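You operate a simulated robot arm through the tools that you are given. There is no shell and no other tool.

You run a simulated two-armed robot. Do the job below in one go: nothing can be reset, and whatever is moved stays where it is left.

JOB
Draw 10 turns of wire onto the drum in low gear.
Fine: counter to zero, turns dial to 10, start, watch till it stops.

The check looks at the end state, three seconds after you hand in, the way a careful person would. Anything else that was tipped, shoved, dropped, spilled or broken makes it a failure.

ROBOT AND FRAMES
Two 7-joint arms with fingered hands on one trunk that stands fixed in place. Base frame: the origin is at the foot of the trunk, x ahead of it, y to its left, z up. Lengths are in m, angles in rad, forces in N, time in s.
The left shoulder is at [0.049, 0.128, 1.313], the right one opposite. Each reaches about 1.156 m from its shoulder. Payload 5 kg a hand.
Tool frame (each hand has its own): the origin (TCP) lies between the finger pads and is the grasp point; the fingertips stand 0.037 m ahead of it; z points along the fingers, y is the line along which they close. The gripper opens to 0.124 m; its body begins 0.043 m behind the TCP. The gripper is a hand of 3 fingers: y runs from the thumb to the fingers, the wrist lies at [-0.021, -0.116, -0.203] in the tool frame.
Orientation is told as [roll, pitch, yaw] about the base's x, y, z axes, in that order, counted from this pose: with the fingers straight down and the wrist toward the robot, the tool's x, y and z point along [0, 1, 0], [1, 0, 0] and [0, 0, -1] of the base frame.

CONTROLS
- The arms move only by the tool send_rows. It takes "left_targets", "right_targets" or both (then of equal length, played together; a hand with none holds still); each is a list of rows, each an object of numbers (a shift or turn left out is 0): "wx", "wy", "wz": the turn, a rotation vector about the tool's x, y, z in units of 180 degrees (1.0 is 180 degrees); "x", "y", "z": the shift along the tool's x, y, z in units of 400 mm (1.0 is 400 mm). In form: [{"wx": .., "wy": .., "wz": .., "x": .., "y": .., "z": ..}, ...]. A call has 1 to 20 rows; each row is the pose to reach, as a shift and turn from the pose commanded when the call began, along the tool's axes at that moment. A call with a number of a shift or a turn outside -1 to 1 is refused whole. A row lasts 0.2 s, in which the tool goes at most 0.05 m and 0.15 rad; a call with a longer step from one row to the next is refused whole. A pose out of reach is approached as far as the arm can. The call stops where the force on the tool passes 40 N (or 10 N more than at its start, if that is more) or the arm is blocked; 0.2 s more then pass. In this call time passes only in rows, and 0.2 s behind the last. It gives the time, the measured TCP pose, the force on the tool (base axes), the opening and the grip force at its end, in the units of the frame above (readings bear some noise), with the torque about the TCP (base axes, N m) and any sound that the robot's microphone picked up.
- Cameras (640 x 400 px; columns grow to the right, rows downward): "scene" is now at [0.1772, -0.0494, 1.5256]; the picture's right is [-0.45, -0.89, 0.00], its down [-0.38, 0.19, -0.90] and it looks along [0.81, -0.41, -0.43] (base axes); focal length 214 px, centre (320, 200). "left" rides on the left gripper at [-0.072, -0.104, -0.154] in its tool frame; the picture's right is [-0.83, -0.26, 0.49], its down [0.51, -0.72, 0.47] and it looks along [0.23, 0.64, 0.73] (tool axes); focal length 243 px, centre (320, 200). "right" rides on the right gripper at [0.072, -0.104, -0.154] in its tool frame; the picture's right is [-0.83, 0.26, -0.49], its down [-0.51, -0.72, 0.47] and it looks along [-0.23, 0.64, 0.73] (tool axes); focal length 243 px, centre (320, 200). There is no depth. A picture from a camera that has moved, and an enlarged one, comes with that camera's place and axes in the base frame and with its lens. The place of the scene camera against the robot may be out by one fixed shift of up to 0.025 m in any direction.
- snapshot(camera): a new picture of that camera. No time passes.
- move_column(by): moves the trunk up (or, below 0, down) by that many m; the arms and the scene camera ride with it, the base frame stays. It gives what a move gives, with no picture.
- move_fingers(index, middle, thumb_bend, thumb_turn, hand): sets how far each is bent, from 0 (flat) to 100 (curled in); at 30 the hand is open as for a grip, at 70 the pads meet at the TCP. One left out holds its place. A second passes; each finger stops where it meets its share of the squeeze, and holds until it gets a number again. It is the only way to open and close the hand. It gives what a move gives, with no picture; readings hold the bend of each and the force on the fingers (four entries, about 0 where the hand has none), thumb and palm. thumb_turn goes from beside the hand (0) to across from the fingers (100), as for a grip.
- aim_head(pan, tilt): turns the head with the scene camera to pan (to the left, within 1.396 rad either way) and tilt (down, from -0.506 to 1.204), counted from straight ahead of the robot (the tilt from the chest, where the trunk bows). It gives what a move gives.
- enlarge(camera, box): a new picture of the part [left, top, right, bottom] of that camera's present view, enlarged. No time passes.
- finish_job(): hands the job in; it is judged then, once.

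Places have to be worked out from the pictures, the camera data and where the tool is seen. Open the grippers and draw the arms clear of the work before you hand the job in, unless the task says otherwise.

The tools are called by a JSON object that holds its "fn" and its "kwargs". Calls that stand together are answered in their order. send_rows: Moves the arms, as the interface text tells. Its arguments: {"type":"object","properties":{"left_targets":{"type":"array"},"right_targets":{"type":"array"}},"required":[]} The other tools are called the same way: move_column (by) moves the trunk up or down; move_fingers (index, middle, thumb_bend, thumb_turn, hand) moves the fingers one by one; aim_head (pan, tilt) turns the head that bears the scene camera; snapshot (camera) takes a picture; enlarge (camera, box) takes an enlarged picture of a part of a camera's view; finish_job () hands the job in.

At the start:

```text
time: 0.0
left_tool_pos: [0.7011, -0.0296, 1.5619]
left_tool_rot: [-0.001, 0.001, 0.002]
left_wrist_force: [0.3, 1.0, 0.2]
left_moment: [-0.01, -0.02, 0.0]
left_gripper_width: 0.1234
left_gripper_force: 0.1
left_shape: jaw
left_bend: [30.0, 30.0, 30.0, 98.0]
left_finger forces: [0.0, 0.1, 0.0, 0.0, 0.0, 0.0]
right_tool_pos: [0.5748, -0.6446, 1.6024]
right_tool_rot: [-0.002, 0.0, 0.0]
right_wrist_force: [-0.3, -0.2, 0.8]
right_moment: [0.01, 0.02, 0.0]
right_gripper_width: 0.1233
right_gripper_force: 0.0
right_shape: jaw
right_bend: [30.0, 30.0, 30.0, 98.0]
right_finger forces: [0.0, 0.0, 0.0, 0.1, 0.1, 0.1]
trunk travel left (down, up): [-0.5, 0.063]
head pan, tilt (commanded): [-0.466, 0.443]
```

scene: 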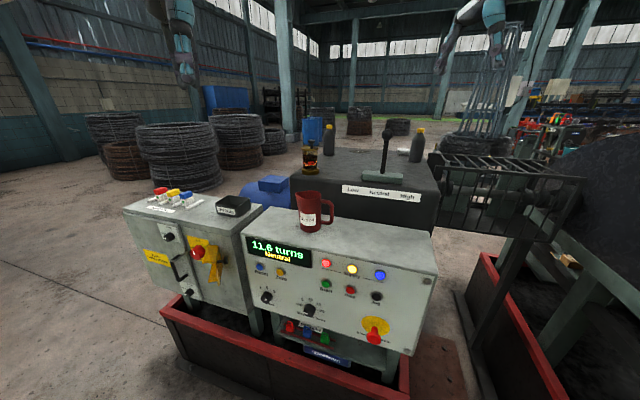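
right: 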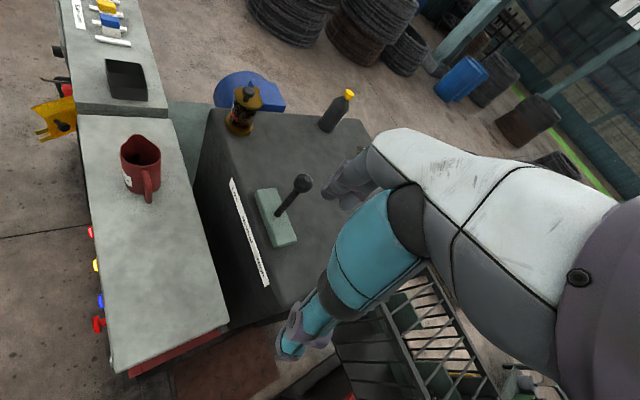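
left: 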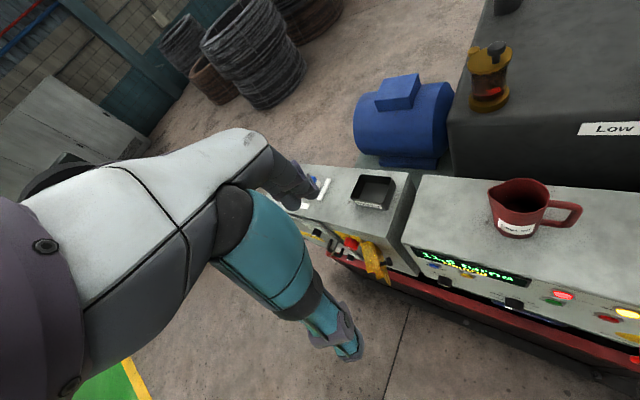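

The display reads 11.6 turns, Neutral. I enlarge the panel and the gear lever to read the labels before touching anything.

{"fn": "enlarge", "kwargs": {"camera": "scene", "box": [235, 225, 435, 350]}}

{"fn": "enlarge", "kwargs": {"camera": "scene", "box": [280, 115, 450, 220]}}

{"fn": "enlarge", "kwargs": {"camera": "scene", "box": [120, 180, 280, 300]}}

{"fn": "enlarge", "kwargs": {"camera": "scene", "box": [250, 300, 410, 400]}}

```text
3.20 times, centred on (335, 288) of scene
camera zoom: at [0.1772, -0.0494, 1.5256], right [-0.45, -0.89, 0.0], down [-0.38, 0.19, -0.9], along [0.81, -0.41, -0.43], focal length 686 px, centre (272, -80)
```

zoom: 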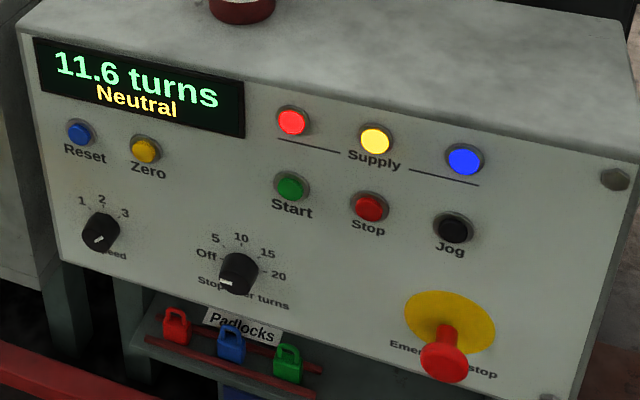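

```text
3.76 times, centred on (365, 168) of scene
camera zoom: at [0.1772, -0.0494, 1.5256], right [-0.45, -0.89, 0.0], down [-0.38, 0.19, -0.9], along [0.81, -0.41, -0.43], focal length 807 px, centre (151, 322)
```

zoom: 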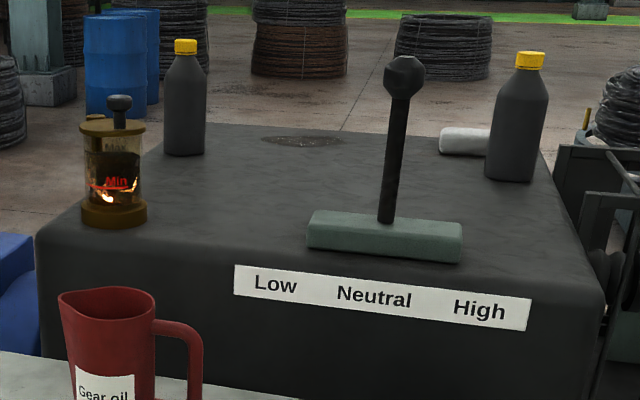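

```text
3.33 times, centred on (200, 240) of scene
camera zoom: at [0.1772, -0.0494, 1.5256], right [-0.45, -0.89, 0.0], down [-0.38, 0.19, -0.9], along [0.81, -0.41, -0.43], focal length 715 px, centre (720, 67)
```

zoom: 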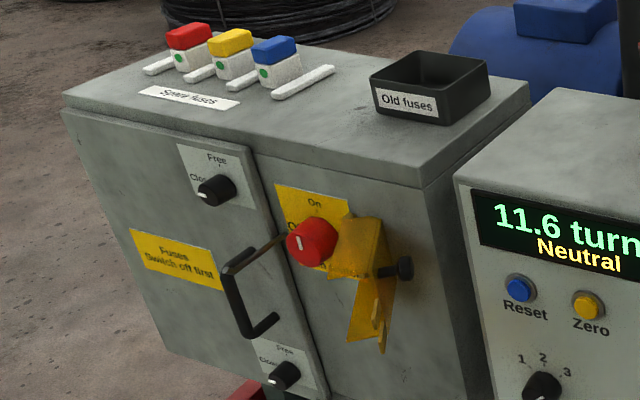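

```text
4.00 times, centred on (330, 350) of scene
camera zoom: at [0.1772, -0.0494, 1.5256], right [-0.45, -0.89, 0.0], down [-0.38, 0.19, -0.9], along [0.81, -0.41, -0.43], focal length 858 px, centre (280, -400)
```

zoom: 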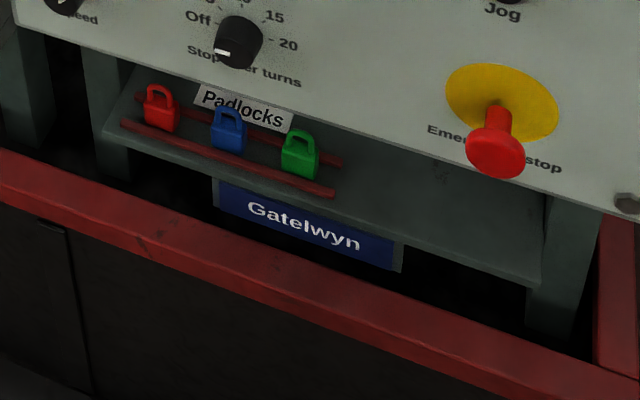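

All three supply lamps are lit, and the gear lever stands in Neutral. I check the oil glass level, the main switch and the dial pointers more closely.

{"fn": "enlarge", "kwargs": {"camera": "scene", "box": [294, 136, 326, 178]}}

{"fn": "enlarge", "kwargs": {"camera": "scene", "box": [250, 280, 340, 336]}}

{"fn": "enlarge", "kwargs": {"camera": "scene", "box": [180, 220, 230, 300]}}

{"fn": "enlarge", "kwargs": {"camera": "left", "box": [400, 30, 640, 180]}}

{"fn": "enlarge", "kwargs": {"camera": "left", "box": [400, 150, 640, 350]}}

{"fn": "enlarge", "kwargs": {"camera": "right", "box": [180, 70, 380, 300]}}

```text
9.52 times, centred on (310, 157) of scene
camera zoom: at [0.1772, -0.0494, 1.5256], right [-0.45, -0.89, 0.0], down [-0.38, 0.19, -0.9], along [0.81, -0.41, -0.43], focal length 2043 px, centre (415, 610)
```

zoom: 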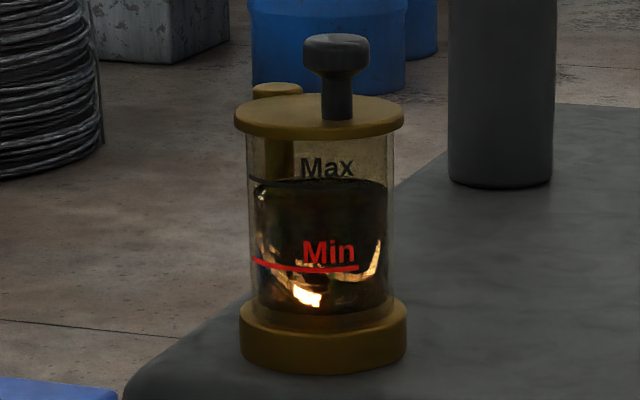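

```text
7.11 times, centred on (295, 308) of scene
camera zoom: at [0.1772, -0.0494, 1.5256], right [-0.45, -0.89, 0.0], down [-0.38, 0.19, -0.9], along [0.81, -0.41, -0.43], focal length 1525 px, centre (498, -568)
```

zoom: 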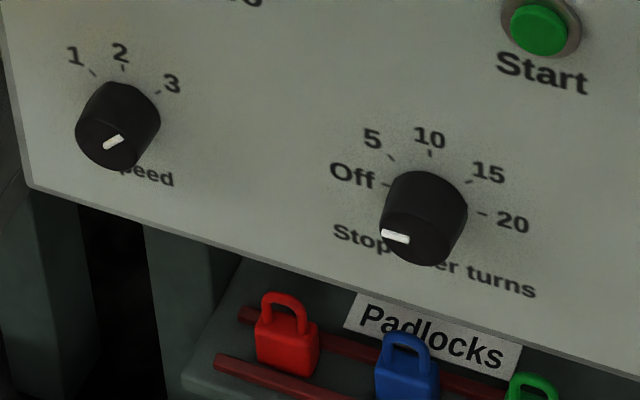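

```text
5.00 times, centred on (205, 260) of scene
camera zoom: at [0.1772, -0.0494, 1.5256], right [-0.45, -0.89, 0.0], down [-0.38, 0.19, -0.9], along [0.81, -0.41, -0.43], focal length 1072 px, centre (895, -100)
```

zoom: 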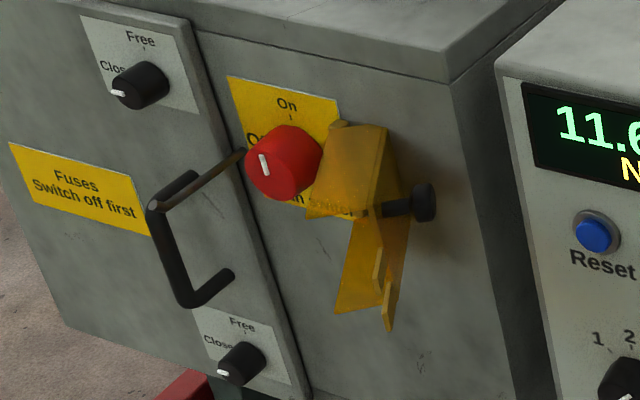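

```text
2.67 times, centred on (520, 105) of left
camera zoom: at [0.597, -0.1014, 1.7151], right [-0.26, -0.83, -0.49], down [-0.72, 0.51, -0.47], along [0.64, 0.23, -0.73], focal length 647 px, centre (-213, 453)
```

zoom: 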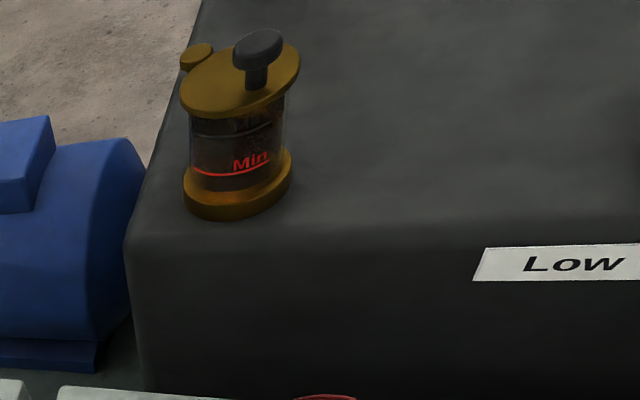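

```text
2.00 times, centred on (520, 250) of left
camera zoom: at [0.597, -0.1014, 1.7151], right [-0.26, -0.83, -0.49], down [-0.72, 0.51, -0.47], along [0.64, 0.23, -0.73], focal length 485 px, centre (-80, 100)
```

zoom: 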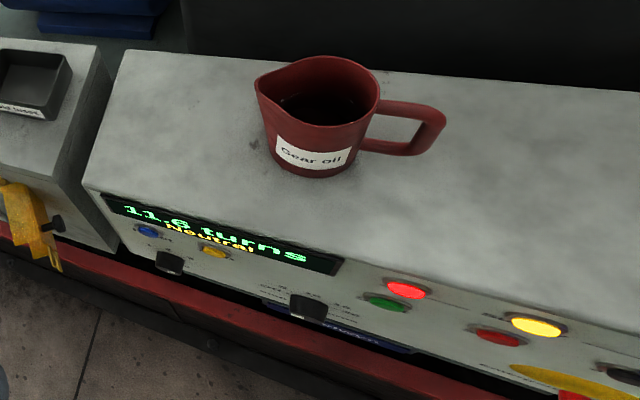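

```text
1.74 times, centred on (280, 185) of right
camera zoom: at [0.471, -0.5715, 1.7557], right [0.26, -0.83, 0.49], down [-0.72, -0.51, -0.47], along [0.64, -0.23, -0.73], focal length 422 px, centre (390, 226)
```

zoom: 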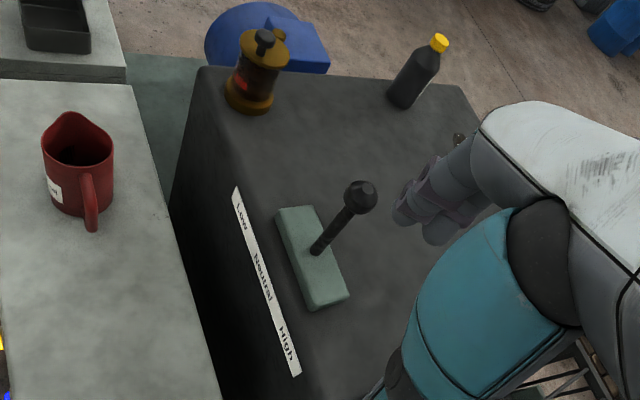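

Oil sits between Min and Max, the turns dial points at Off, and the speed dial seems to point at 3. I turn the head right to inspect the drum and guard area.

{"fn": "aim_head", "kwargs": {"pan": -0.95, "tilt": 0.5}}

{"fn": "snapshot", "kwargs": {"camera": "scene"}}

{"fn": "enlarge", "kwargs": {"camera": "scene", "box": [200, 80, 480, 300]}}

```text
time: 0.9
left_tool_pos: [0.7013, -0.0294, 1.5631]
left_tool_rot: [0.001, 0.001, 0.001]
left_wrist_force: [0.5, -0.1, 0.2]
left_moment: [-0.01, -0.05, 0.0]
left_gripper_width: 0.1238
left_gripper_force: 0.0
left_shape: jaw
left_bend: [30.0, 30.0, 30.0, 98.0]
left_finger forces: [0.1, 0.0, 0.1, 0.1, 0.0, 0.0]
right_tool_pos: [0.5755, -0.6449, 1.6027]
right_tool_rot: [0.0, 0.0, 0.0]
right_wrist_force: [1.0, -0.9, 0.1]
right_moment: [0.02, 0.0, 0.01]
right_gripper_width: 0.1235
right_gripper_force: 0.1
right_shape: jaw
right_bend: [30.0, 30.0, 30.0, 98.0]
right_finger forces: [0.0, 0.1, 0.0, 0.0, 0.0, 0.0]
trunk travel left (down, up): [-0.5, 0.063]
head pan, tilt (commanded): [-0.949, 0.499]
```

```text
taken
camera scene: at [0.1481, -0.082, 1.5205], right [-0.81, -0.58, 0.0], down [-0.28, 0.39, -0.88], along [0.51, -0.71, -0.48], focal length 214 px, centre (320, 200)
```

scene: 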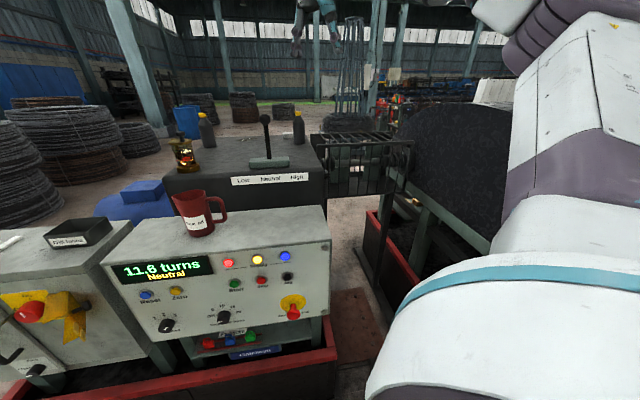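

```text
1.82 times, centred on (340, 190) of scene
camera zoom: at [0.1481, -0.082, 1.5205], right [-0.81, -0.58, 0.0], down [-0.28, 0.39, -0.88], along [0.51, -0.71, -0.48], focal length 390 px, centre (284, 218)
```

zoom: 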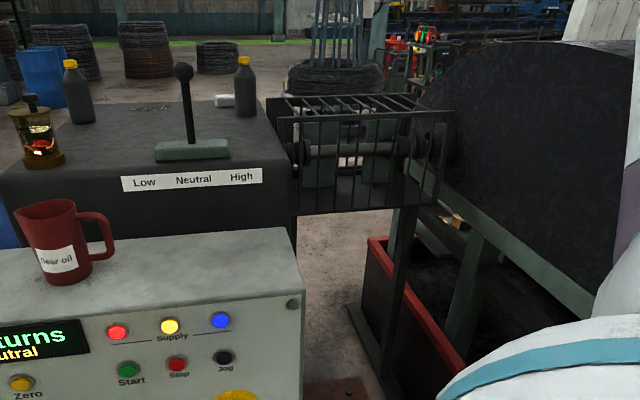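

The lever works out at about (0.797, -0.638) from z 1.25 to a knob at about z 1.404, with Low toward base [0.7, 0.7, 0]. I bring the right hand above the knob, turned 45° so the thumb–finger line lies along the lever's travel.

{"fn": "send_rows", "kwargs": {"right_targets": [{"y": 0.07, "wz": -0.03}, {"y": 0.14, "wz": -0.06}, {"x": 0.005, "y": 0.21, "wz": -0.09}, {"x": 0.01, "y": 0.28, "wz": -0.12}, {"x": 0.012, "y": 0.35, "wz": -0.15}, {"x": 0.015, "y": 0.42, "wz": -0.18}, {"x": 0.02, "y": 0.48, "z": 0.05, "wz": -0.21}, {"x": 0.022, "y": 0.53, "z": 0.1, "wz": -0.24}, {"x": 0.022, "y": 0.55, "z": 0.15, "wz": -0.25}]}}

{"fn": "snapshot", "kwargs": {"camera": "right"}}

{"fn": "snapshot", "kwargs": {"camera": "scene"}}

```text
time: 2.9
left_tool_pos: [0.7034, -0.0287, 1.5601]
left_tool_rot: [-0.001, 0.003, 0.002]
left_wrist_force: [-0.2, 0.7, 0.2]
left_moment: [-0.01, 0.01, -0.03]
left_gripper_width: 0.1238
left_gripper_force: 0.1
left_shape: jaw
left_bend: [30.0, 30.0, 30.0, 98.0]
left_finger forces: [0.0, 0.1, 0.1, 0.0, 0.0, 0.1]
right_tool_pos: [0.7611, -0.6201, 1.5312]
right_tool_rot: [0.001, 0.002, 0.779]
right_wrist_force: [-0.3, 1.0, 0.4]
right_moment: [-0.04, 0.05, 0.02]
right_gripper_width: 0.1241
right_gripper_force: 0.0
right_shape: jaw
right_bend: [30.0, 30.0, 30.0, 98.0]
right_finger forces: [0.0, 0.1, 0.1, 0.0, 0.1, 0.0]
right hand out of reach, approached as far as the arm can: row 6, 7, 8, 9
trunk travel left (down, up): [-0.5, 0.063]
head pan, tilt (commanded): [-0.949, 0.499]
```

```text
taken
camera right: at [0.636, -0.6413, 1.685], right [0.77, -0.41, 0.49], down [-0.16, -0.87, -0.47], along [0.62, 0.29, -0.73], focal length 243 px, centre (320, 200)
```

right: 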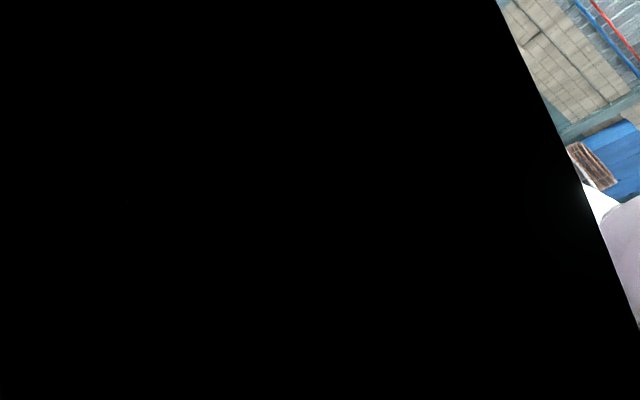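

```text
taken
camera scene: at [0.1506, -0.0813, 1.5201], right [-0.81, -0.58, 0.0], down [-0.28, 0.39, -0.88], along [0.51, -0.71, -0.48], focal length 214 px, centre (320, 200)
```

scene: 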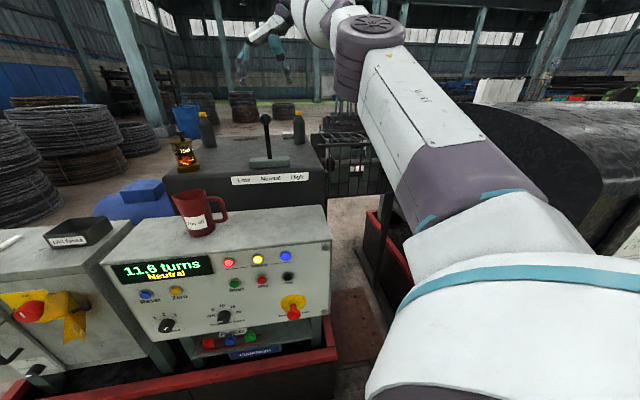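

The right arm ran out of reach with the fingers straight down, and its camera is now blocked by its own arm. I back off and tilt the hand so the fingers point forward and down at 45°, which leaves the wrist nearer the robot.

{"fn": "send_rows", "kwargs": {"right_targets": [{"x": 0.03, "z": 0.0, "wy": -0.03}, {"x": 0.06, "z": 0.0, "wy": -0.06}, {"x": 0.09, "z": 0.0, "wy": -0.09}, {"x": 0.12, "z": 0.02, "wy": -0.12}, {"x": 0.15, "z": 0.04, "wy": -0.15}, {"x": 0.18, "z": 0.07, "wy": -0.18}, {"x": 0.2, "z": 0.1, "wy": -0.21}, {"x": 0.2125, "z": 0.13, "wy": -0.24}, {"x": 0.2125, "z": 0.1575, "wy": -0.25}]}}

{"fn": "snapshot", "kwargs": {"camera": "right"}}

{"fn": "snapshot", "kwargs": {"camera": "scene"}}

```text
time: 4.9
left_tool_pos: [0.7018, -0.0296, 1.5613]
left_tool_rot: [0.001, 0.003, 0.003]
left_wrist_force: [1.1, 0.3, -0.5]
left_moment: [-0.01, -0.02, -0.01]
left_gripper_width: 0.124
left_gripper_force: 0.0
left_shape: jaw
left_bend: [30.0, 30.0, 30.0, 98.0]
left_finger forces: [0.0, 0.0, 0.0, 0.0, 0.0, 0.0]
right_tool_pos: [0.6981, -0.5607, 1.4692]
right_tool_rot: [-0.787, 0.0, 0.785]
right_wrist_force: [0.2, 0.5, 0.9]
right_moment: [0.0, -0.01, -0.01]
right_gripper_width: 0.1239
right_gripper_force: 0.1
right_shape: jaw
right_bend: [30.0, 30.0, 30.0, 98.0]
right_finger forces: [0.0, 0.0, 0.0, 0.1, 0.1, 0.0]
trunk travel left (down, up): [-0.5, 0.063]
head pan, tilt (commanded): [-0.949, 0.499]
```

```text
taken
camera right: at [0.5116, -0.5218, 1.5268], right [0.35, 0.02, 0.94], down [-0.02, -1.0, 0.03], along [0.94, -0.03, -0.35], focal length 243 px, centre (320, 200)
```

right: 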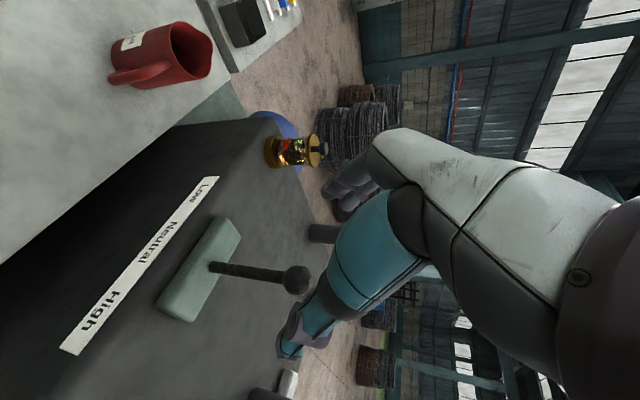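

```text
taken
camera scene: at [0.1485, -0.082, 1.5204], right [-0.81, -0.58, 0.0], down [-0.28, 0.39, -0.88], along [0.51, -0.71, -0.48], focal length 214 px, centre (320, 200)
```

scene: 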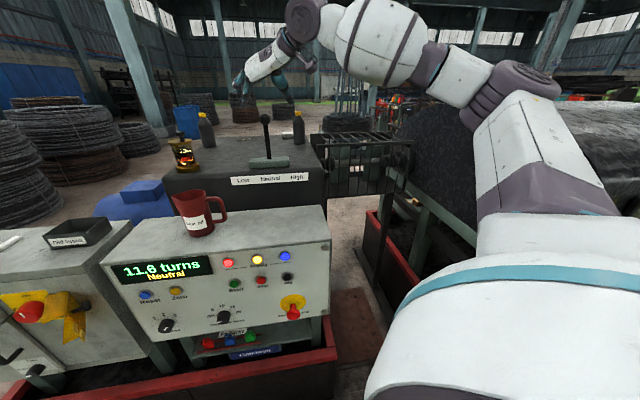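

Two right-camera views put the lever at about (0.812, -0.642), with its knob at z 1.385, and it already lies between thumb and fingers in the picture. I move in so the knob sits at the grasp point.

{"fn": "send_rows", "kwargs": {"right_targets": [{"x": -0.03, "y": 0.02, "z": 0.07}, {"x": -0.06, "y": 0.04, "z": 0.14}, {"x": -0.079, "y": 0.06, "z": 0.2}, {"x": -0.079, "y": 0.06, "z": 0.26}, {"x": -0.079, "y": 0.06, "z": 0.32}, {"x": -0.079, "y": 0.06, "z": 0.37}]}}

{"fn": "snapshot", "kwargs": {"camera": "right"}}

{"fn": "snapshot", "kwargs": {"camera": "scene"}}

{"fn": "snapshot", "kwargs": {"camera": "left"}}

```text
time: 6.3
left_tool_pos: [0.703, -0.0302, 1.5606]
left_tool_rot: [-0.002, 0.001, 0.002]
left_wrist_force: [-0.4, 1.0, 0.1]
left_moment: [-0.01, 0.0, -0.02]
left_gripper_width: 0.1238
left_gripper_force: 0.1
left_shape: jaw
left_bend: [30.0, 30.0, 30.0, 98.0]
left_finger forces: [0.0, 0.1, 0.0, 0.0, 0.1, 0.1]
right_tool_pos: [0.8033, -0.6337, 1.3872]
right_tool_rot: [-0.785, 0.0, 0.785]
right_wrist_force: [0.1, -0.1, -0.1]
right_moment: [0.01, 0.01, 0.01]
right_gripper_width: 0.1239
right_gripper_force: 0.1
right_shape: jaw
right_bend: [30.0, 30.0, 30.0, 98.0]
right_finger forces: [0.0, 0.0, 0.1, 0.1, 0.0, 0.0]
trunk travel left (down, up): [-0.5, 0.063]
head pan, tilt (commanded): [-0.949, 0.499]
```

```text
taken
camera right: at [0.6168, -0.594, 1.445], right [0.35, 0.02, 0.94], down [-0.02, -1.0, 0.03], along [0.94, -0.03, -0.35], focal length 243 px, centre (320, 200)
```

right: 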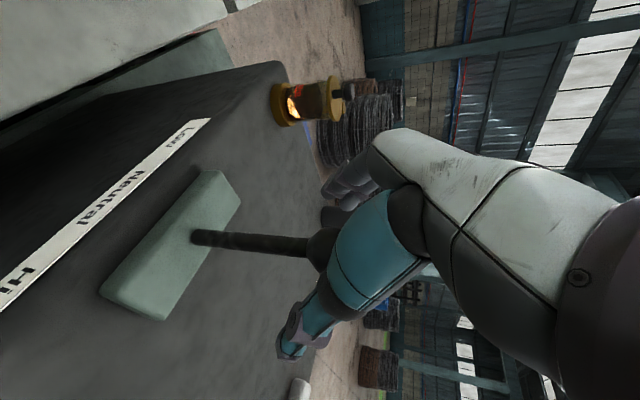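

```text
taken
camera scene: at [0.1489, -0.0823, 1.5203], right [-0.81, -0.58, 0.0], down [-0.28, 0.39, -0.88], along [0.51, -0.71, -0.48], focal length 214 px, centre (320, 200)
```

scene: 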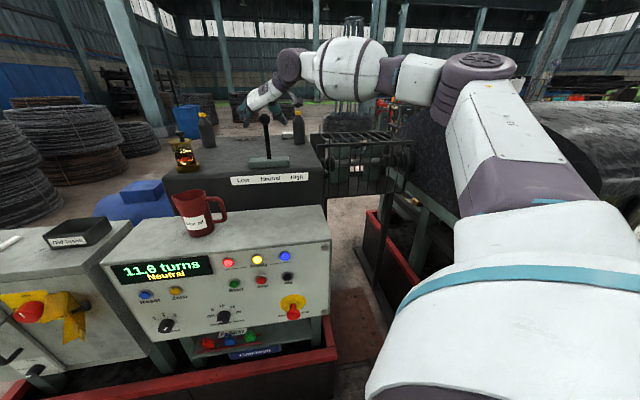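

```text
taken
camera left: at [0.5982, -0.1017, 1.7145], right [-0.26, -0.83, -0.49], down [-0.72, 0.51, -0.47], along [0.64, 0.23, -0.73], focal length 243 px, centre (320, 200)
```

left: 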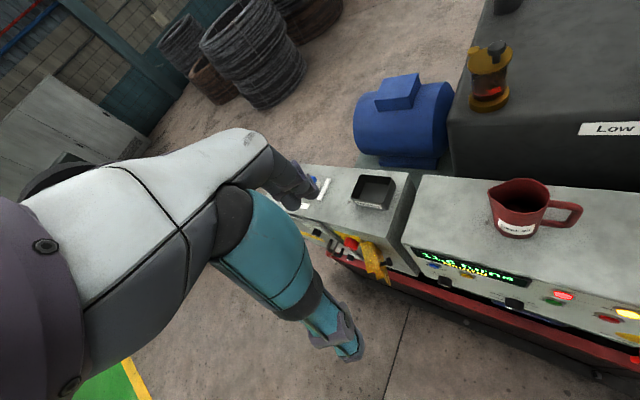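

The knob now appears at the grasp point, partly behind the thumb in the right view. I zoom with the scene camera to confirm the hand's relation to the lever before closing.

{"fn": "enlarge", "kwargs": {"camera": "scene", "box": [215, 60, 345, 180]}}

{"fn": "enlarge", "kwargs": {"camera": "right", "box": [180, 120, 460, 370]}}

```text
3.33 times, centred on (280, 120) of scene
camera zoom: at [0.1489, -0.0823, 1.5203], right [-0.81, -0.58, 0.0], down [-0.28, 0.39, -0.88], along [0.51, -0.71, -0.48], focal length 715 px, centre (453, 467)
```

zoom: 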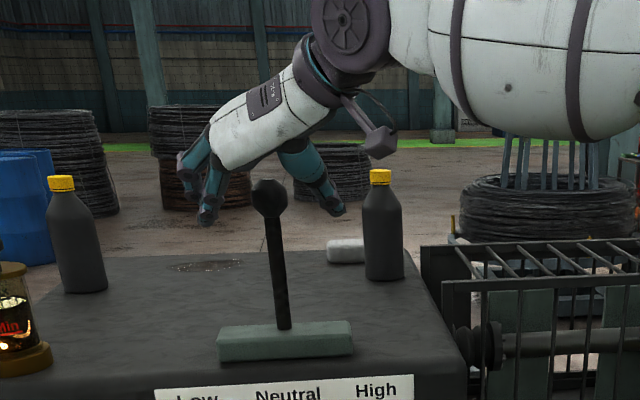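

```text
1.60 times, centred on (320, 245) of right
camera zoom: at [0.6168, -0.594, 1.445], right [0.35, 0.02, 0.94], down [-0.02, -1.0, 0.03], along [0.94, -0.03, -0.35], focal length 388 px, centre (320, 128)
```

zoom: 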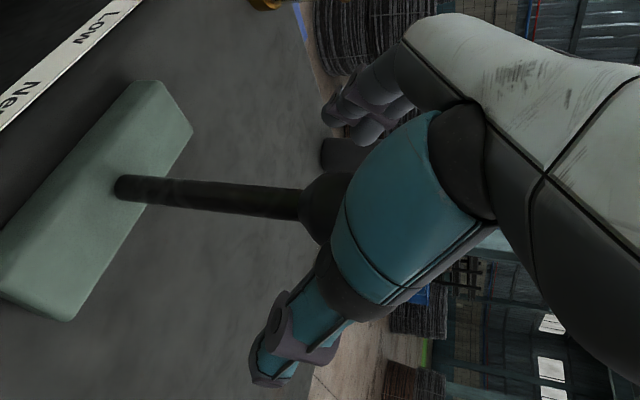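

The tip midpoint projects where expected and the knob lies between thumb and fingers. I close the fingers loosely around it.

{"fn": "move_fingers", "kwargs": {"hand": "right", "index": 52, "middle": 52, "thumb_bend": 52}}

{"fn": "enlarge", "kwargs": {"camera": "scene", "box": [215, 60, 345, 180]}}

{"fn": "enlarge", "kwargs": {"camera": "right", "box": [180, 120, 460, 370]}}

```text
time: 7.3
left_tool_pos: [0.7004, -0.0284, 1.5609]
left_tool_rot: [0.001, 0.001, 0.0]
left_wrist_force: [-0.4, 0.4, 0.2]
left_moment: [0.03, -0.02, -0.01]
left_gripper_width: 0.1239
left_gripper_force: 0.1
left_shape: jaw
left_bend: [30.0, 30.0, 30.0, 98.0]
left_finger forces: [0.1, 0.1, 0.0, 0.1, 0.0, 0.0]
right_tool_pos: [0.8027, -0.633, 1.3879]
right_tool_rot: [-0.785, 0.0, 0.787]
right_wrist_force: [-0.1, 0.7, -0.5]
right_moment: [0.04, 0.0, -0.04]
right_gripper_width: 0.0621
right_gripper_force: 0.0
right_shape: fingers
right_bend: [52.0, 52.0, 52.0, 98.0]
right_finger forces: [0.0, 0.0, 0.0, 0.0, 0.1, 0.0]
trunk travel left (down, up): [-0.5, 0.063]
head pan, tilt (commanded): [-0.949, 0.499]
```

```text
3.33 times, centred on (280, 120) of scene
camera zoom: at [0.1478, -0.082, 1.5205], right [-0.81, -0.58, 0.0], down [-0.28, 0.39, -0.88], along [0.51, -0.71, -0.48], focal length 715 px, centre (453, 467)
```

zoom: 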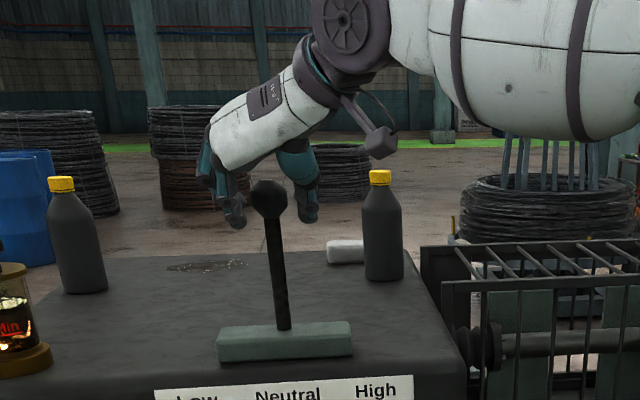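

```text
1.60 times, centred on (320, 245) of right
camera zoom: at [0.6156, -0.5938, 1.4456], right [0.35, 0.02, 0.94], down [-0.02, -1.0, 0.03], along [0.94, -0.03, -0.35], focal length 388 px, centre (320, 128)
```

zoom: 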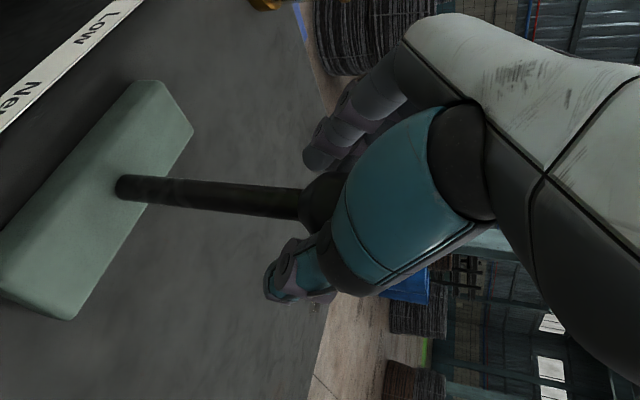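

No contact yet, with a 62 mm gap around the knob. I push along the tool's y toward Low in small steps and check the display.

{"fn": "send_rows", "kwargs": {"right_targets": [{"y": 0.025}, {"y": 0.05}, {"y": 0.075}, {"y": 0.1}, {"y": 0.12}]}}

{"fn": "enlarge", "kwargs": {"camera": "scene", "box": [215, 60, 345, 180]}}

{"fn": "enlarge", "kwargs": {"camera": "scene", "box": [100, 200, 340, 350]}}

```text
time: 8.5
left_tool_pos: [0.702, -0.0285, 1.561]
left_tool_rot: [-0.002, 0.002, 0.003]
left_wrist_force: [0.6, 1.0, 0.3]
left_moment: [-0.02, 0.03, 0.0]
left_gripper_width: 0.1237
left_gripper_force: 0.0
left_shape: jaw
left_bend: [30.0, 30.0, 30.0, 98.0]
left_finger forces: [0.0, 0.0, 0.0, 0.1, 0.0, 0.0]
right_tool_pos: [0.8371, -0.6003, 1.3874]
right_tool_rot: [-0.785, 0.0, 0.784]
right_wrist_force: [-1.3, -0.4, 0.1]
right_moment: [-0.04, 0.02, 0.04]
right_gripper_width: 0.0633
right_gripper_force: 0.6
right_shape: fingers
right_bend: [52.0, 52.0, 51.0, 97.0]
right_finger forces: [0.0, 0.1, 0.0, 0.1, 0.9, 0.0]
trunk travel left (down, up): [-0.5, 0.063]
head pan, tilt (commanded): [-0.949, 0.499]
```

```text
3.33 times, centred on (280, 120) of scene
camera zoom: at [0.1482, -0.0818, 1.5204], right [-0.81, -0.58, 0.0], down [-0.28, 0.39, -0.88], along [0.51, -0.71, -0.48], focal length 715 px, centre (453, 467)
```

zoom: 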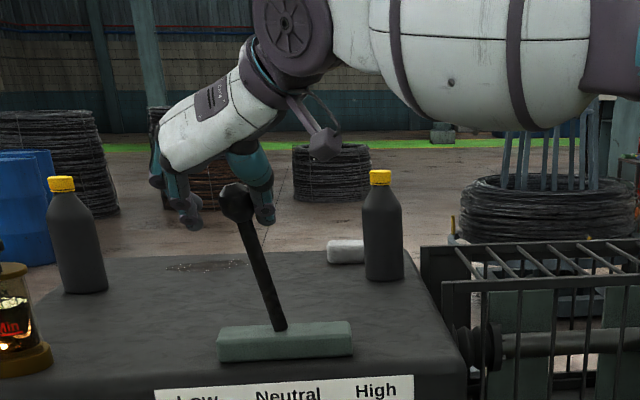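

```text
2.67 times, centred on (220, 275) of scene
camera zoom: at [0.1482, -0.0818, 1.5204], right [-0.81, -0.58, 0.0], down [-0.28, 0.39, -0.88], along [0.51, -0.71, -0.48], focal length 572 px, centre (587, 0)
```

zoom: 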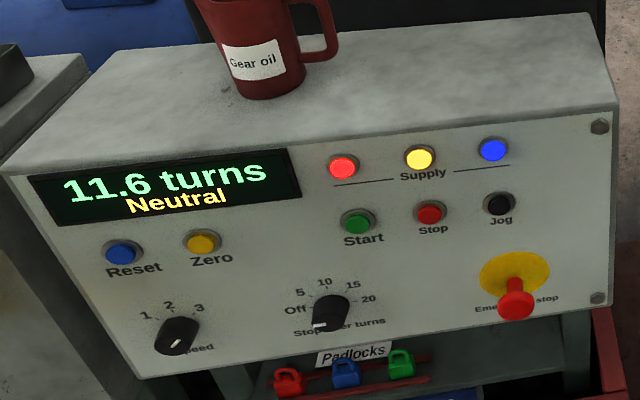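

The lever is tilting toward Low with under 2 N, but the display still says Neutral. I keep pushing in small steps.

{"fn": "send_rows", "kwargs": {"right_targets": [{"y": 0.02}, {"y": 0.04}, {"y": 0.06}]}}

{"fn": "snapshot", "kwargs": {"camera": "scene"}}

{"fn": "enlarge", "kwargs": {"camera": "scene", "box": [190, 60, 320, 180]}}

```text
time: 9.3
left_tool_pos: [0.7013, -0.0289, 1.5619]
left_tool_rot: [-0.002, -0.001, 0.003]
left_wrist_force: [0.1, 0.7, -0.3]
left_moment: [-0.02, -0.02, 0.03]
left_gripper_width: 0.124
left_gripper_force: 0.1
left_shape: jaw
left_bend: [30.0, 30.0, 30.0, 98.0]
left_finger forces: [0.0, 0.0, 0.0, 0.0, 0.1, 0.1]
right_tool_pos: [0.8562, -0.5815, 1.3888]
right_tool_rot: [-0.787, 0.0, 0.785]
right_wrist_force: [0.1, 0.5, 0.2]
right_moment: [0.0, -0.05, 0.0]
right_gripper_width: 0.0621
right_gripper_force: 0.0
right_shape: fingers
right_bend: [52.0, 52.0, 52.0, 97.0]
right_finger forces: [0.0, 0.0, 0.0, 0.0, 0.0, 0.0]
trunk travel left (down, up): [-0.5, 0.063]
head pan, tilt (commanded): [-0.949, 0.499]
```

```text
taken
camera scene: at [0.1479, -0.0818, 1.5205], right [-0.81, -0.58, 0.0], down [-0.28, 0.39, -0.88], along [0.51, -0.71, -0.48], focal length 214 px, centre (320, 200)
```

scene: 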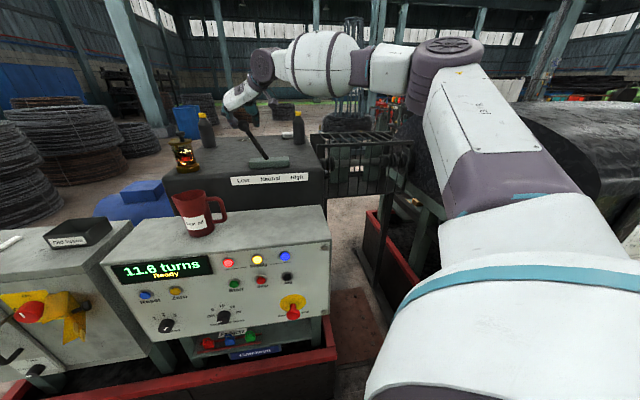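

```text
3.33 times, centred on (255, 120) of scene
camera zoom: at [0.1479, -0.0818, 1.5205], right [-0.81, -0.58, 0.0], down [-0.28, 0.39, -0.88], along [0.51, -0.71, -0.48], focal length 715 px, centre (537, 467)
```

zoom: 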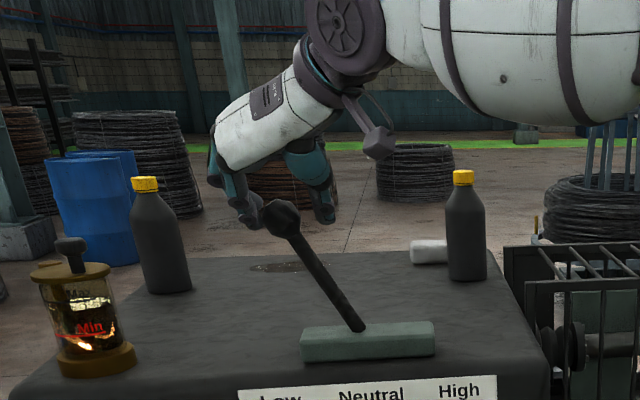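

The lever snapped over into Low and the display now reads "Ready". I open the right fingers so they clear the knob.

{"fn": "move_fingers", "kwargs": {"hand": "right", "index": 30, "middle": 30, "thumb_bend": 30}}

{"fn": "enlarge", "kwargs": {"camera": "scene", "box": [190, 60, 320, 180]}}

```text
time: 10.3
left_tool_pos: [0.7016, -0.0291, 1.5604]
left_tool_rot: [-0.001, -0.001, 0.002]
left_wrist_force: [-0.3, -0.3, -0.7]
left_moment: [-0.01, 0.0, 0.03]
left_gripper_width: 0.124
left_gripper_force: 0.1
left_shape: jaw
left_bend: [30.0, 30.0, 30.0, 98.0]
left_finger forces: [0.1, 0.0, 0.0, 0.1, 0.1, 0.1]
right_tool_pos: [0.8551, -0.5827, 1.3876]
right_tool_rot: [-0.786, 0.0, 0.786]
right_wrist_force: [0.3, 0.3, 0.6]
right_moment: [0.02, 0.07, 0.04]
right_gripper_width: 0.1282
right_gripper_force: 0.1
right_shape: fingers
right_bend: [30.0, 30.0, 30.0, 97.0]
right_finger forces: [0.0, 0.0, 0.0, 0.0, 0.0, 0.0]
trunk travel left (down, up): [-0.5, 0.063]
head pan, tilt (commanded): [-0.949, 0.499]
```

```text
3.33 times, centred on (255, 120) of scene
camera zoom: at [0.1481, -0.0821, 1.5205], right [-0.81, -0.58, 0.0], down [-0.28, 0.39, -0.88], along [0.51, -0.71, -0.48], focal length 715 px, centre (537, 467)
```

zoom: 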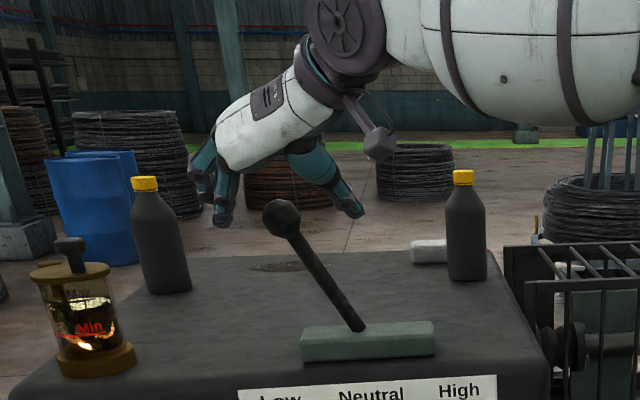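

The knob is free with clearance on both sides. I withdraw along the fingers, then up and away to the right.

{"fn": "send_rows", "kwargs": {"right_targets": [{"z": -0.07}, {"z": -0.15}, {"z": -0.24}, {"z": -0.33}, {"x": -0.02, "y": -0.06, "z": -0.38}, {"x": -0.05, "y": -0.15, "z": -0.42}, {"x": -0.08, "y": -0.24, "z": -0.45}, {"x": -0.11, "y": -0.33, "z": -0.48}, {"x": -0.14, "y": -0.42, "z": -0.51}, {"x": -0.16, "y": -0.5, "z": -0.54}]}}

{"fn": "snapshot", "kwargs": {"camera": "scene"}}

{"fn": "snapshot", "kwargs": {"camera": "right"}}

```text
time: 12.5
left_tool_pos: [0.7002, -0.0286, 1.5625]
left_tool_rot: [0.0, 0.002, 0.003]
left_wrist_force: [0.1, -0.3, 1.0]
left_moment: [0.0, 0.0, -0.02]
left_gripper_width: 0.1237
left_gripper_force: 0.1
left_shape: jaw
left_bend: [30.0, 30.0, 30.0, 98.0]
left_finger forces: [0.0, 0.1, 0.0, 0.1, 0.0, 0.0]
right_tool_pos: [0.636, -0.6502, 1.588]
right_tool_rot: [-0.787, 0.0, 0.784]
right_wrist_force: [-0.4, -0.3, 0.2]
right_moment: [0.03, 0.0, 0.01]
right_gripper_width: 0.1286
right_gripper_force: 0.2
right_shape: fingers
right_bend: [30.0, 30.0, 30.0, 97.0]
right_finger forces: [0.0, 0.1, 0.0, 0.0, 0.0, 0.1]
trunk travel left (down, up): [-0.5, 0.063]
head pan, tilt (commanded): [-0.949, 0.499]
```

```text
taken
camera scene: at [0.1466, -0.0826, 1.5207], right [-0.81, -0.58, 0.0], down [-0.28, 0.39, -0.88], along [0.51, -0.71, -0.48], focal length 214 px, centre (320, 200)
```

scene: 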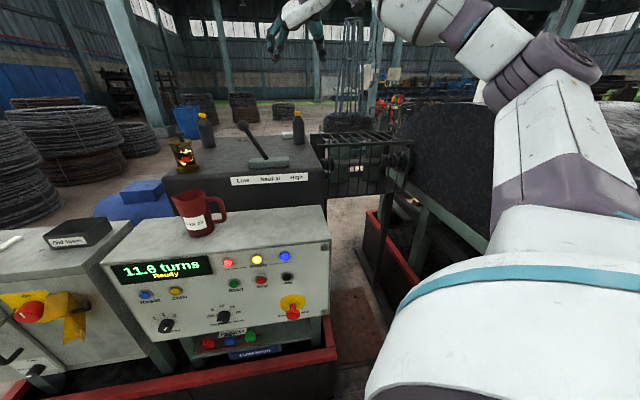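

```text
taken
camera right: at [0.4484, -0.6097, 1.6447], right [0.35, 0.02, 0.94], down [-0.02, -1.0, 0.02], along [0.94, -0.03, -0.35], focal length 243 px, centre (320, 200)
```

right: 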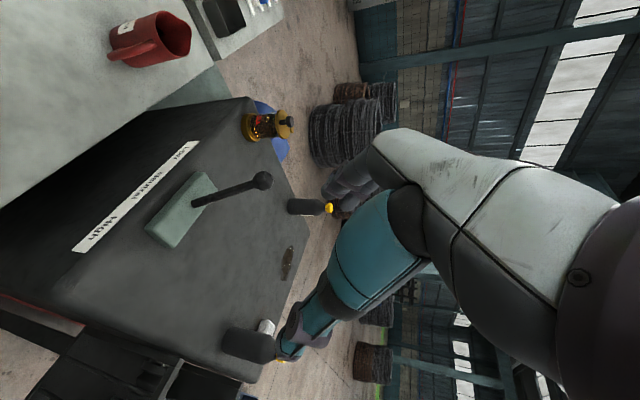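

The lever holds in Low and the display says "Ready". Now I bring the left hand down in front of the panel in a handshake pose, fingers pointing into the panel along [0.7, -0.7, 0], well clear of the jug.

{"fn": "send_rows", "kwargs": {"left_targets": [{"wx": -0.014, "wy": -0.0337, "wz": -0.014, "x": -0.0036, "y": -0.025, "z": 0.055}, {"wx": -0.0279, "wy": -0.0674, "wz": -0.0279, "x": -0.0071, "y": -0.05, "z": 0.111}, {"wx": -0.0419, "wy": -0.1011, "wz": -0.0419, "x": -0.0107, "y": -0.075, "z": 0.166}, {"wx": -0.0558, "wy": -0.1348, "wz": -0.0558, "x": -0.0143, "y": -0.1, "z": 0.221}, {"wx": -0.0698, "wy": -0.1685, "wz": -0.0698, "x": -0.018, "y": -0.125, "z": 0.277}, {"wx": -0.0837, "wy": -0.2022, "wz": -0.0837, "x": -0.0214, "y": -0.15, "z": 0.332}, {"wx": -0.0977, "wy": -0.2359, "wz": -0.0977, "x": -0.025, "y": -0.175, "z": 0.3875}, {"wx": -0.1117, "wy": -0.2695, "wz": -0.1117, "x": -0.0286, "y": -0.2, "z": 0.443}, {"wx": -0.1256, "wy": -0.3032, "wz": -0.1256, "x": -0.032, "y": -0.225, "z": 0.498}, {"wx": -0.1396, "wy": -0.3369, "wz": -0.1396, "x": -0.0357, "y": -0.25, "z": 0.5536}, {"wx": -0.1535, "wy": -0.3706, "wz": -0.1535, "x": -0.0393, "y": -0.275, "z": 0.609}, {"wx": -0.1675, "wy": -0.4043, "wz": -0.1675, "x": -0.0429, "y": -0.3, "z": 0.664}, {"wx": -0.1814, "wy": -0.438, "wz": -0.1814, "x": -0.0464, "y": -0.325, "z": 0.72}, {"wx": -0.1954, "wy": -0.4717, "wz": -0.1954, "x": -0.05, "y": -0.35, "z": 0.775}]}}

{"fn": "snapshot", "kwargs": {"camera": "left"}}

{"fn": "aim_head", "kwargs": {"pan": -0.5, "tilt": 0.55}}

{"fn": "snapshot", "kwargs": {"camera": "scene"}}

```text
time: 15.5
left_tool_pos: [0.56, -0.0505, 1.2521]
left_tool_rot: [-1.572, -0.001, 0.791]
left_wrist_force: [-0.2, -0.4, 0.8]
left_moment: [0.02, 0.02, 0.0]
left_gripper_width: 0.1239
left_gripper_force: 0.1
left_shape: jaw
left_bend: [30.0, 30.0, 30.0, 98.0]
left_finger forces: [0.0, 0.1, 0.1, 0.1, 0.0, 0.1]
right_tool_pos: [0.6355, -0.6494, 1.5881]
right_tool_rot: [-0.789, -0.003, 0.784]
right_wrist_force: [-0.3, 1.1, -0.1]
right_moment: [0.01, 0.03, 0.03]
right_gripper_width: 0.1285
right_gripper_force: 0.0
right_shape: fingers
right_bend: [30.0, 30.0, 30.0, 97.0]
right_finger forces: [0.0, 0.0, 0.0, 0.1, 0.0, 0.0]
trunk travel left (down, up): [-0.5, 0.063]
head pan, tilt (commanded): [-0.949, 0.499]
```

```text
taken
camera left: at [0.3776, -0.0153, 1.3251], right [0.16, -0.53, 0.83], down [-0.17, -0.84, -0.51], along [0.97, -0.06, -0.23], focal length 243 px, centre (320, 200)
```

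left: 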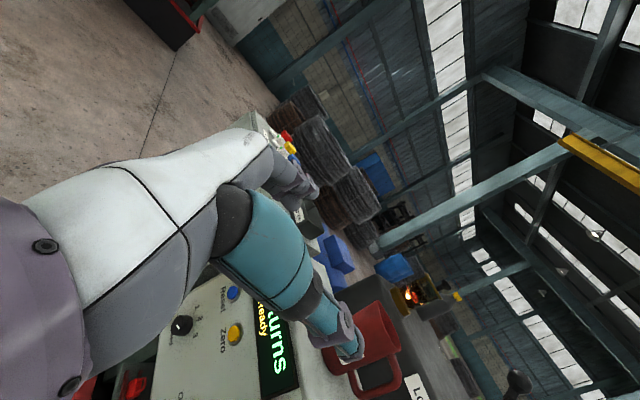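

```text
time: 16.4
left_tool_pos: [0.5623, -0.0497, 1.2524]
left_tool_rot: [-1.57, 0.0, 0.787]
left_wrist_force: [0.1, -0.1, 0.5]
left_moment: [0.02, 0.01, 0.0]
left_gripper_width: 0.1238
left_gripper_force: 0.1
left_shape: jaw
left_bend: [30.0, 30.0, 30.0, 98.0]
left_finger forces: [0.0, 0.1, 0.1, 0.1, 0.0, 0.1]
right_tool_pos: [0.6392, -0.6477, 1.5871]
right_tool_rot: [-0.786, 0.001, 0.787]
right_wrist_force: [-0.6, 0.0, 0.4]
right_moment: [-0.01, -0.05, 0.02]
right_gripper_width: 0.1285
right_gripper_force: 0.0
right_shape: fingers
right_bend: [30.0, 30.0, 30.0, 97.0]
right_finger forces: [0.0, 0.0, 0.0, 0.0, 0.0, 0.0]
trunk travel left (down, up): [-0.5, 0.063]
head pan, tilt (commanded): [-0.499, 0.55]
```

```text
taken
camera scene: at [0.1741, -0.051, 1.5159], right [-0.48, -0.88, 0.0], down [-0.46, 0.25, -0.85], along [0.75, -0.41, -0.52], focal length 214 px, centre (320, 200)
```

scene: 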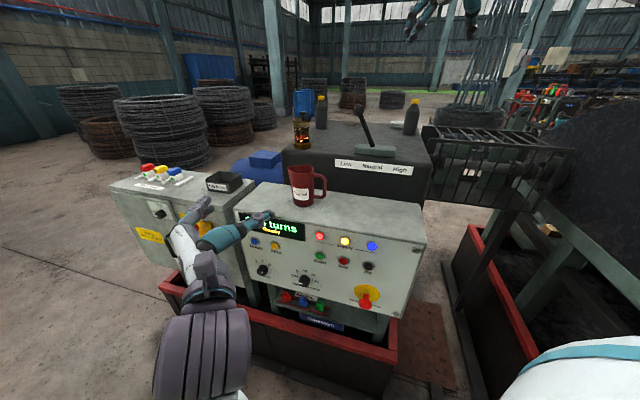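

The pose is good and nothing was touched. I zoom the left camera on the visible part of the panel to refine button positions.

{"fn": "enlarge", "kwargs": {"camera": "left", "box": [90, 260, 330, 400]}}

{"fn": "enlarge", "kwargs": {"camera": "scene", "box": [225, 190, 435, 330]}}

{"fn": "enlarge", "kwargs": {"camera": "scene", "box": [160, 180, 290, 270]}}

```text
2.67 times, centred on (210, 330) of left
camera zoom: at [0.38, -0.0146, 1.3248], right [0.16, -0.53, 0.83], down [-0.18, -0.84, -0.51], along [0.97, -0.06, -0.23], focal length 647 px, centre (613, -147)
```

zoom: 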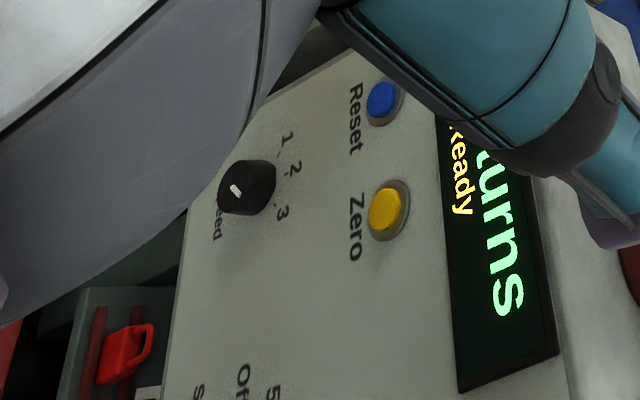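

```text
2.86 times, centred on (330, 260) of scene
camera zoom: at [0.1741, -0.051, 1.5159], right [-0.48, -0.88, 0.0], down [-0.46, 0.25, -0.85], along [0.75, -0.41, -0.52], focal length 613 px, centre (291, 29)
```

zoom: 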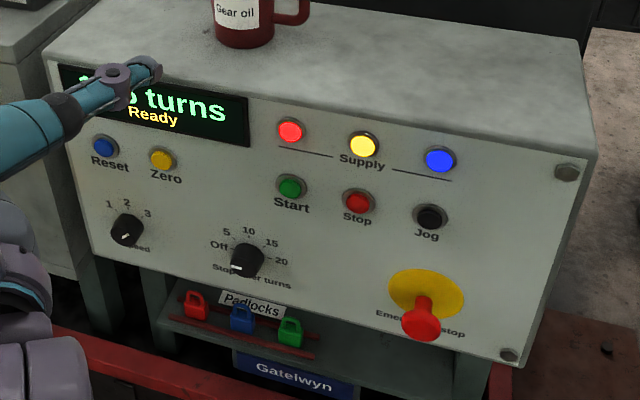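

```text
4.44 times, centred on (225, 225) of scene
camera zoom: at [0.1741, -0.051, 1.5159], right [-0.48, -0.88, 0.0], down [-0.46, 0.25, -0.85], along [0.75, -0.41, -0.52], focal length 953 px, centre (742, 89)
```

zoom: 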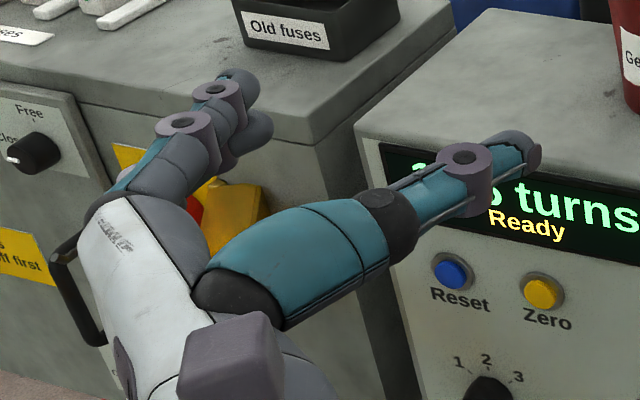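

The refined fix has the panel upright and at exactly 45°: Zero at about (0.7645, -0.176, 0.946), Start at about (0.645, -0.296, 0.947) and the turns dial face at about (0.6815, -0.252, 0.797). I shape the left hand to point with the index finger and look at the result.

{"fn": "move_fingers", "kwargs": {"hand": "left", "index": 55, "middle": 100, "thumb_bend": 60, "thumb_turn": 0}}

{"fn": "snapshot", "kwargs": {"camera": "left"}}

{"fn": "enlarge", "kwargs": {"camera": "scene", "box": [140, 160, 330, 290]}}

```text
time: 17.4
left_tool_pos: [0.5622, -0.0491, 1.2521]
left_tool_rot: [-1.571, 0.003, 0.787]
left_wrist_force: [-0.7, 0.1, -0.1]
left_moment: [-0.01, 0.01, 0.01]
left_gripper_width: 0.131
left_gripper_force: 0.2
left_shape: fingers
left_bend: [55.0, 100.0, 60.0, 0.0]
left_finger forces: [0.0, 0.0, 0.0, 0.1, 0.1, 0.0]
right_tool_pos: [0.6368, -0.6484, 1.5862]
right_tool_rot: [-0.785, 0.0, 0.786]
right_wrist_force: [0.5, 0.8, 0.0]
right_moment: [0.0, -0.03, 0.01]
right_gripper_width: 0.1283
right_gripper_force: 0.0
right_shape: fingers
right_bend: [30.0, 30.0, 30.0, 97.0]
right_finger forces: [0.1, 0.0, 0.0, 0.0, 0.0, 0.0]
trunk travel left (down, up): [-0.5, 0.063]
head pan, tilt (commanded): [-0.499, 0.55]
```

```text
taken
camera left: at [0.3797, -0.0146, 1.3246], right [0.16, -0.53, 0.83], down [-0.18, -0.84, -0.51], along [0.97, -0.06, -0.23], focal length 243 px, centre (320, 200)
```

left: 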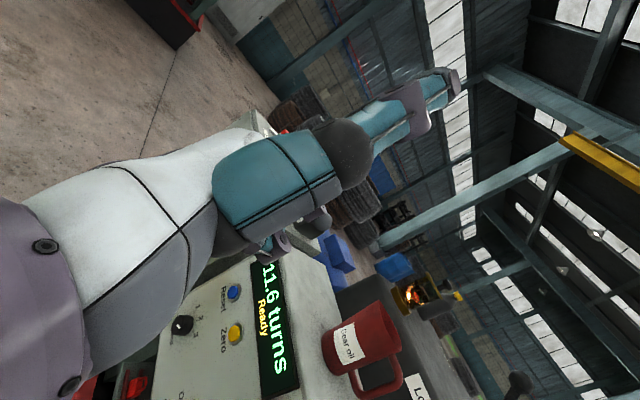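

```text
3.08 times, centred on (235, 225) of scene
camera zoom: at [0.174, -0.0509, 1.5159], right [-0.48, -0.88, 0.0], down [-0.46, 0.25, -0.85], along [0.75, -0.41, -0.52], focal length 660 px, centre (582, 123)
```

zoom: 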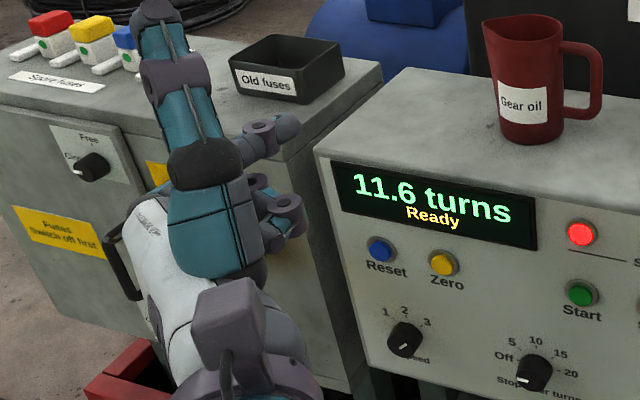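

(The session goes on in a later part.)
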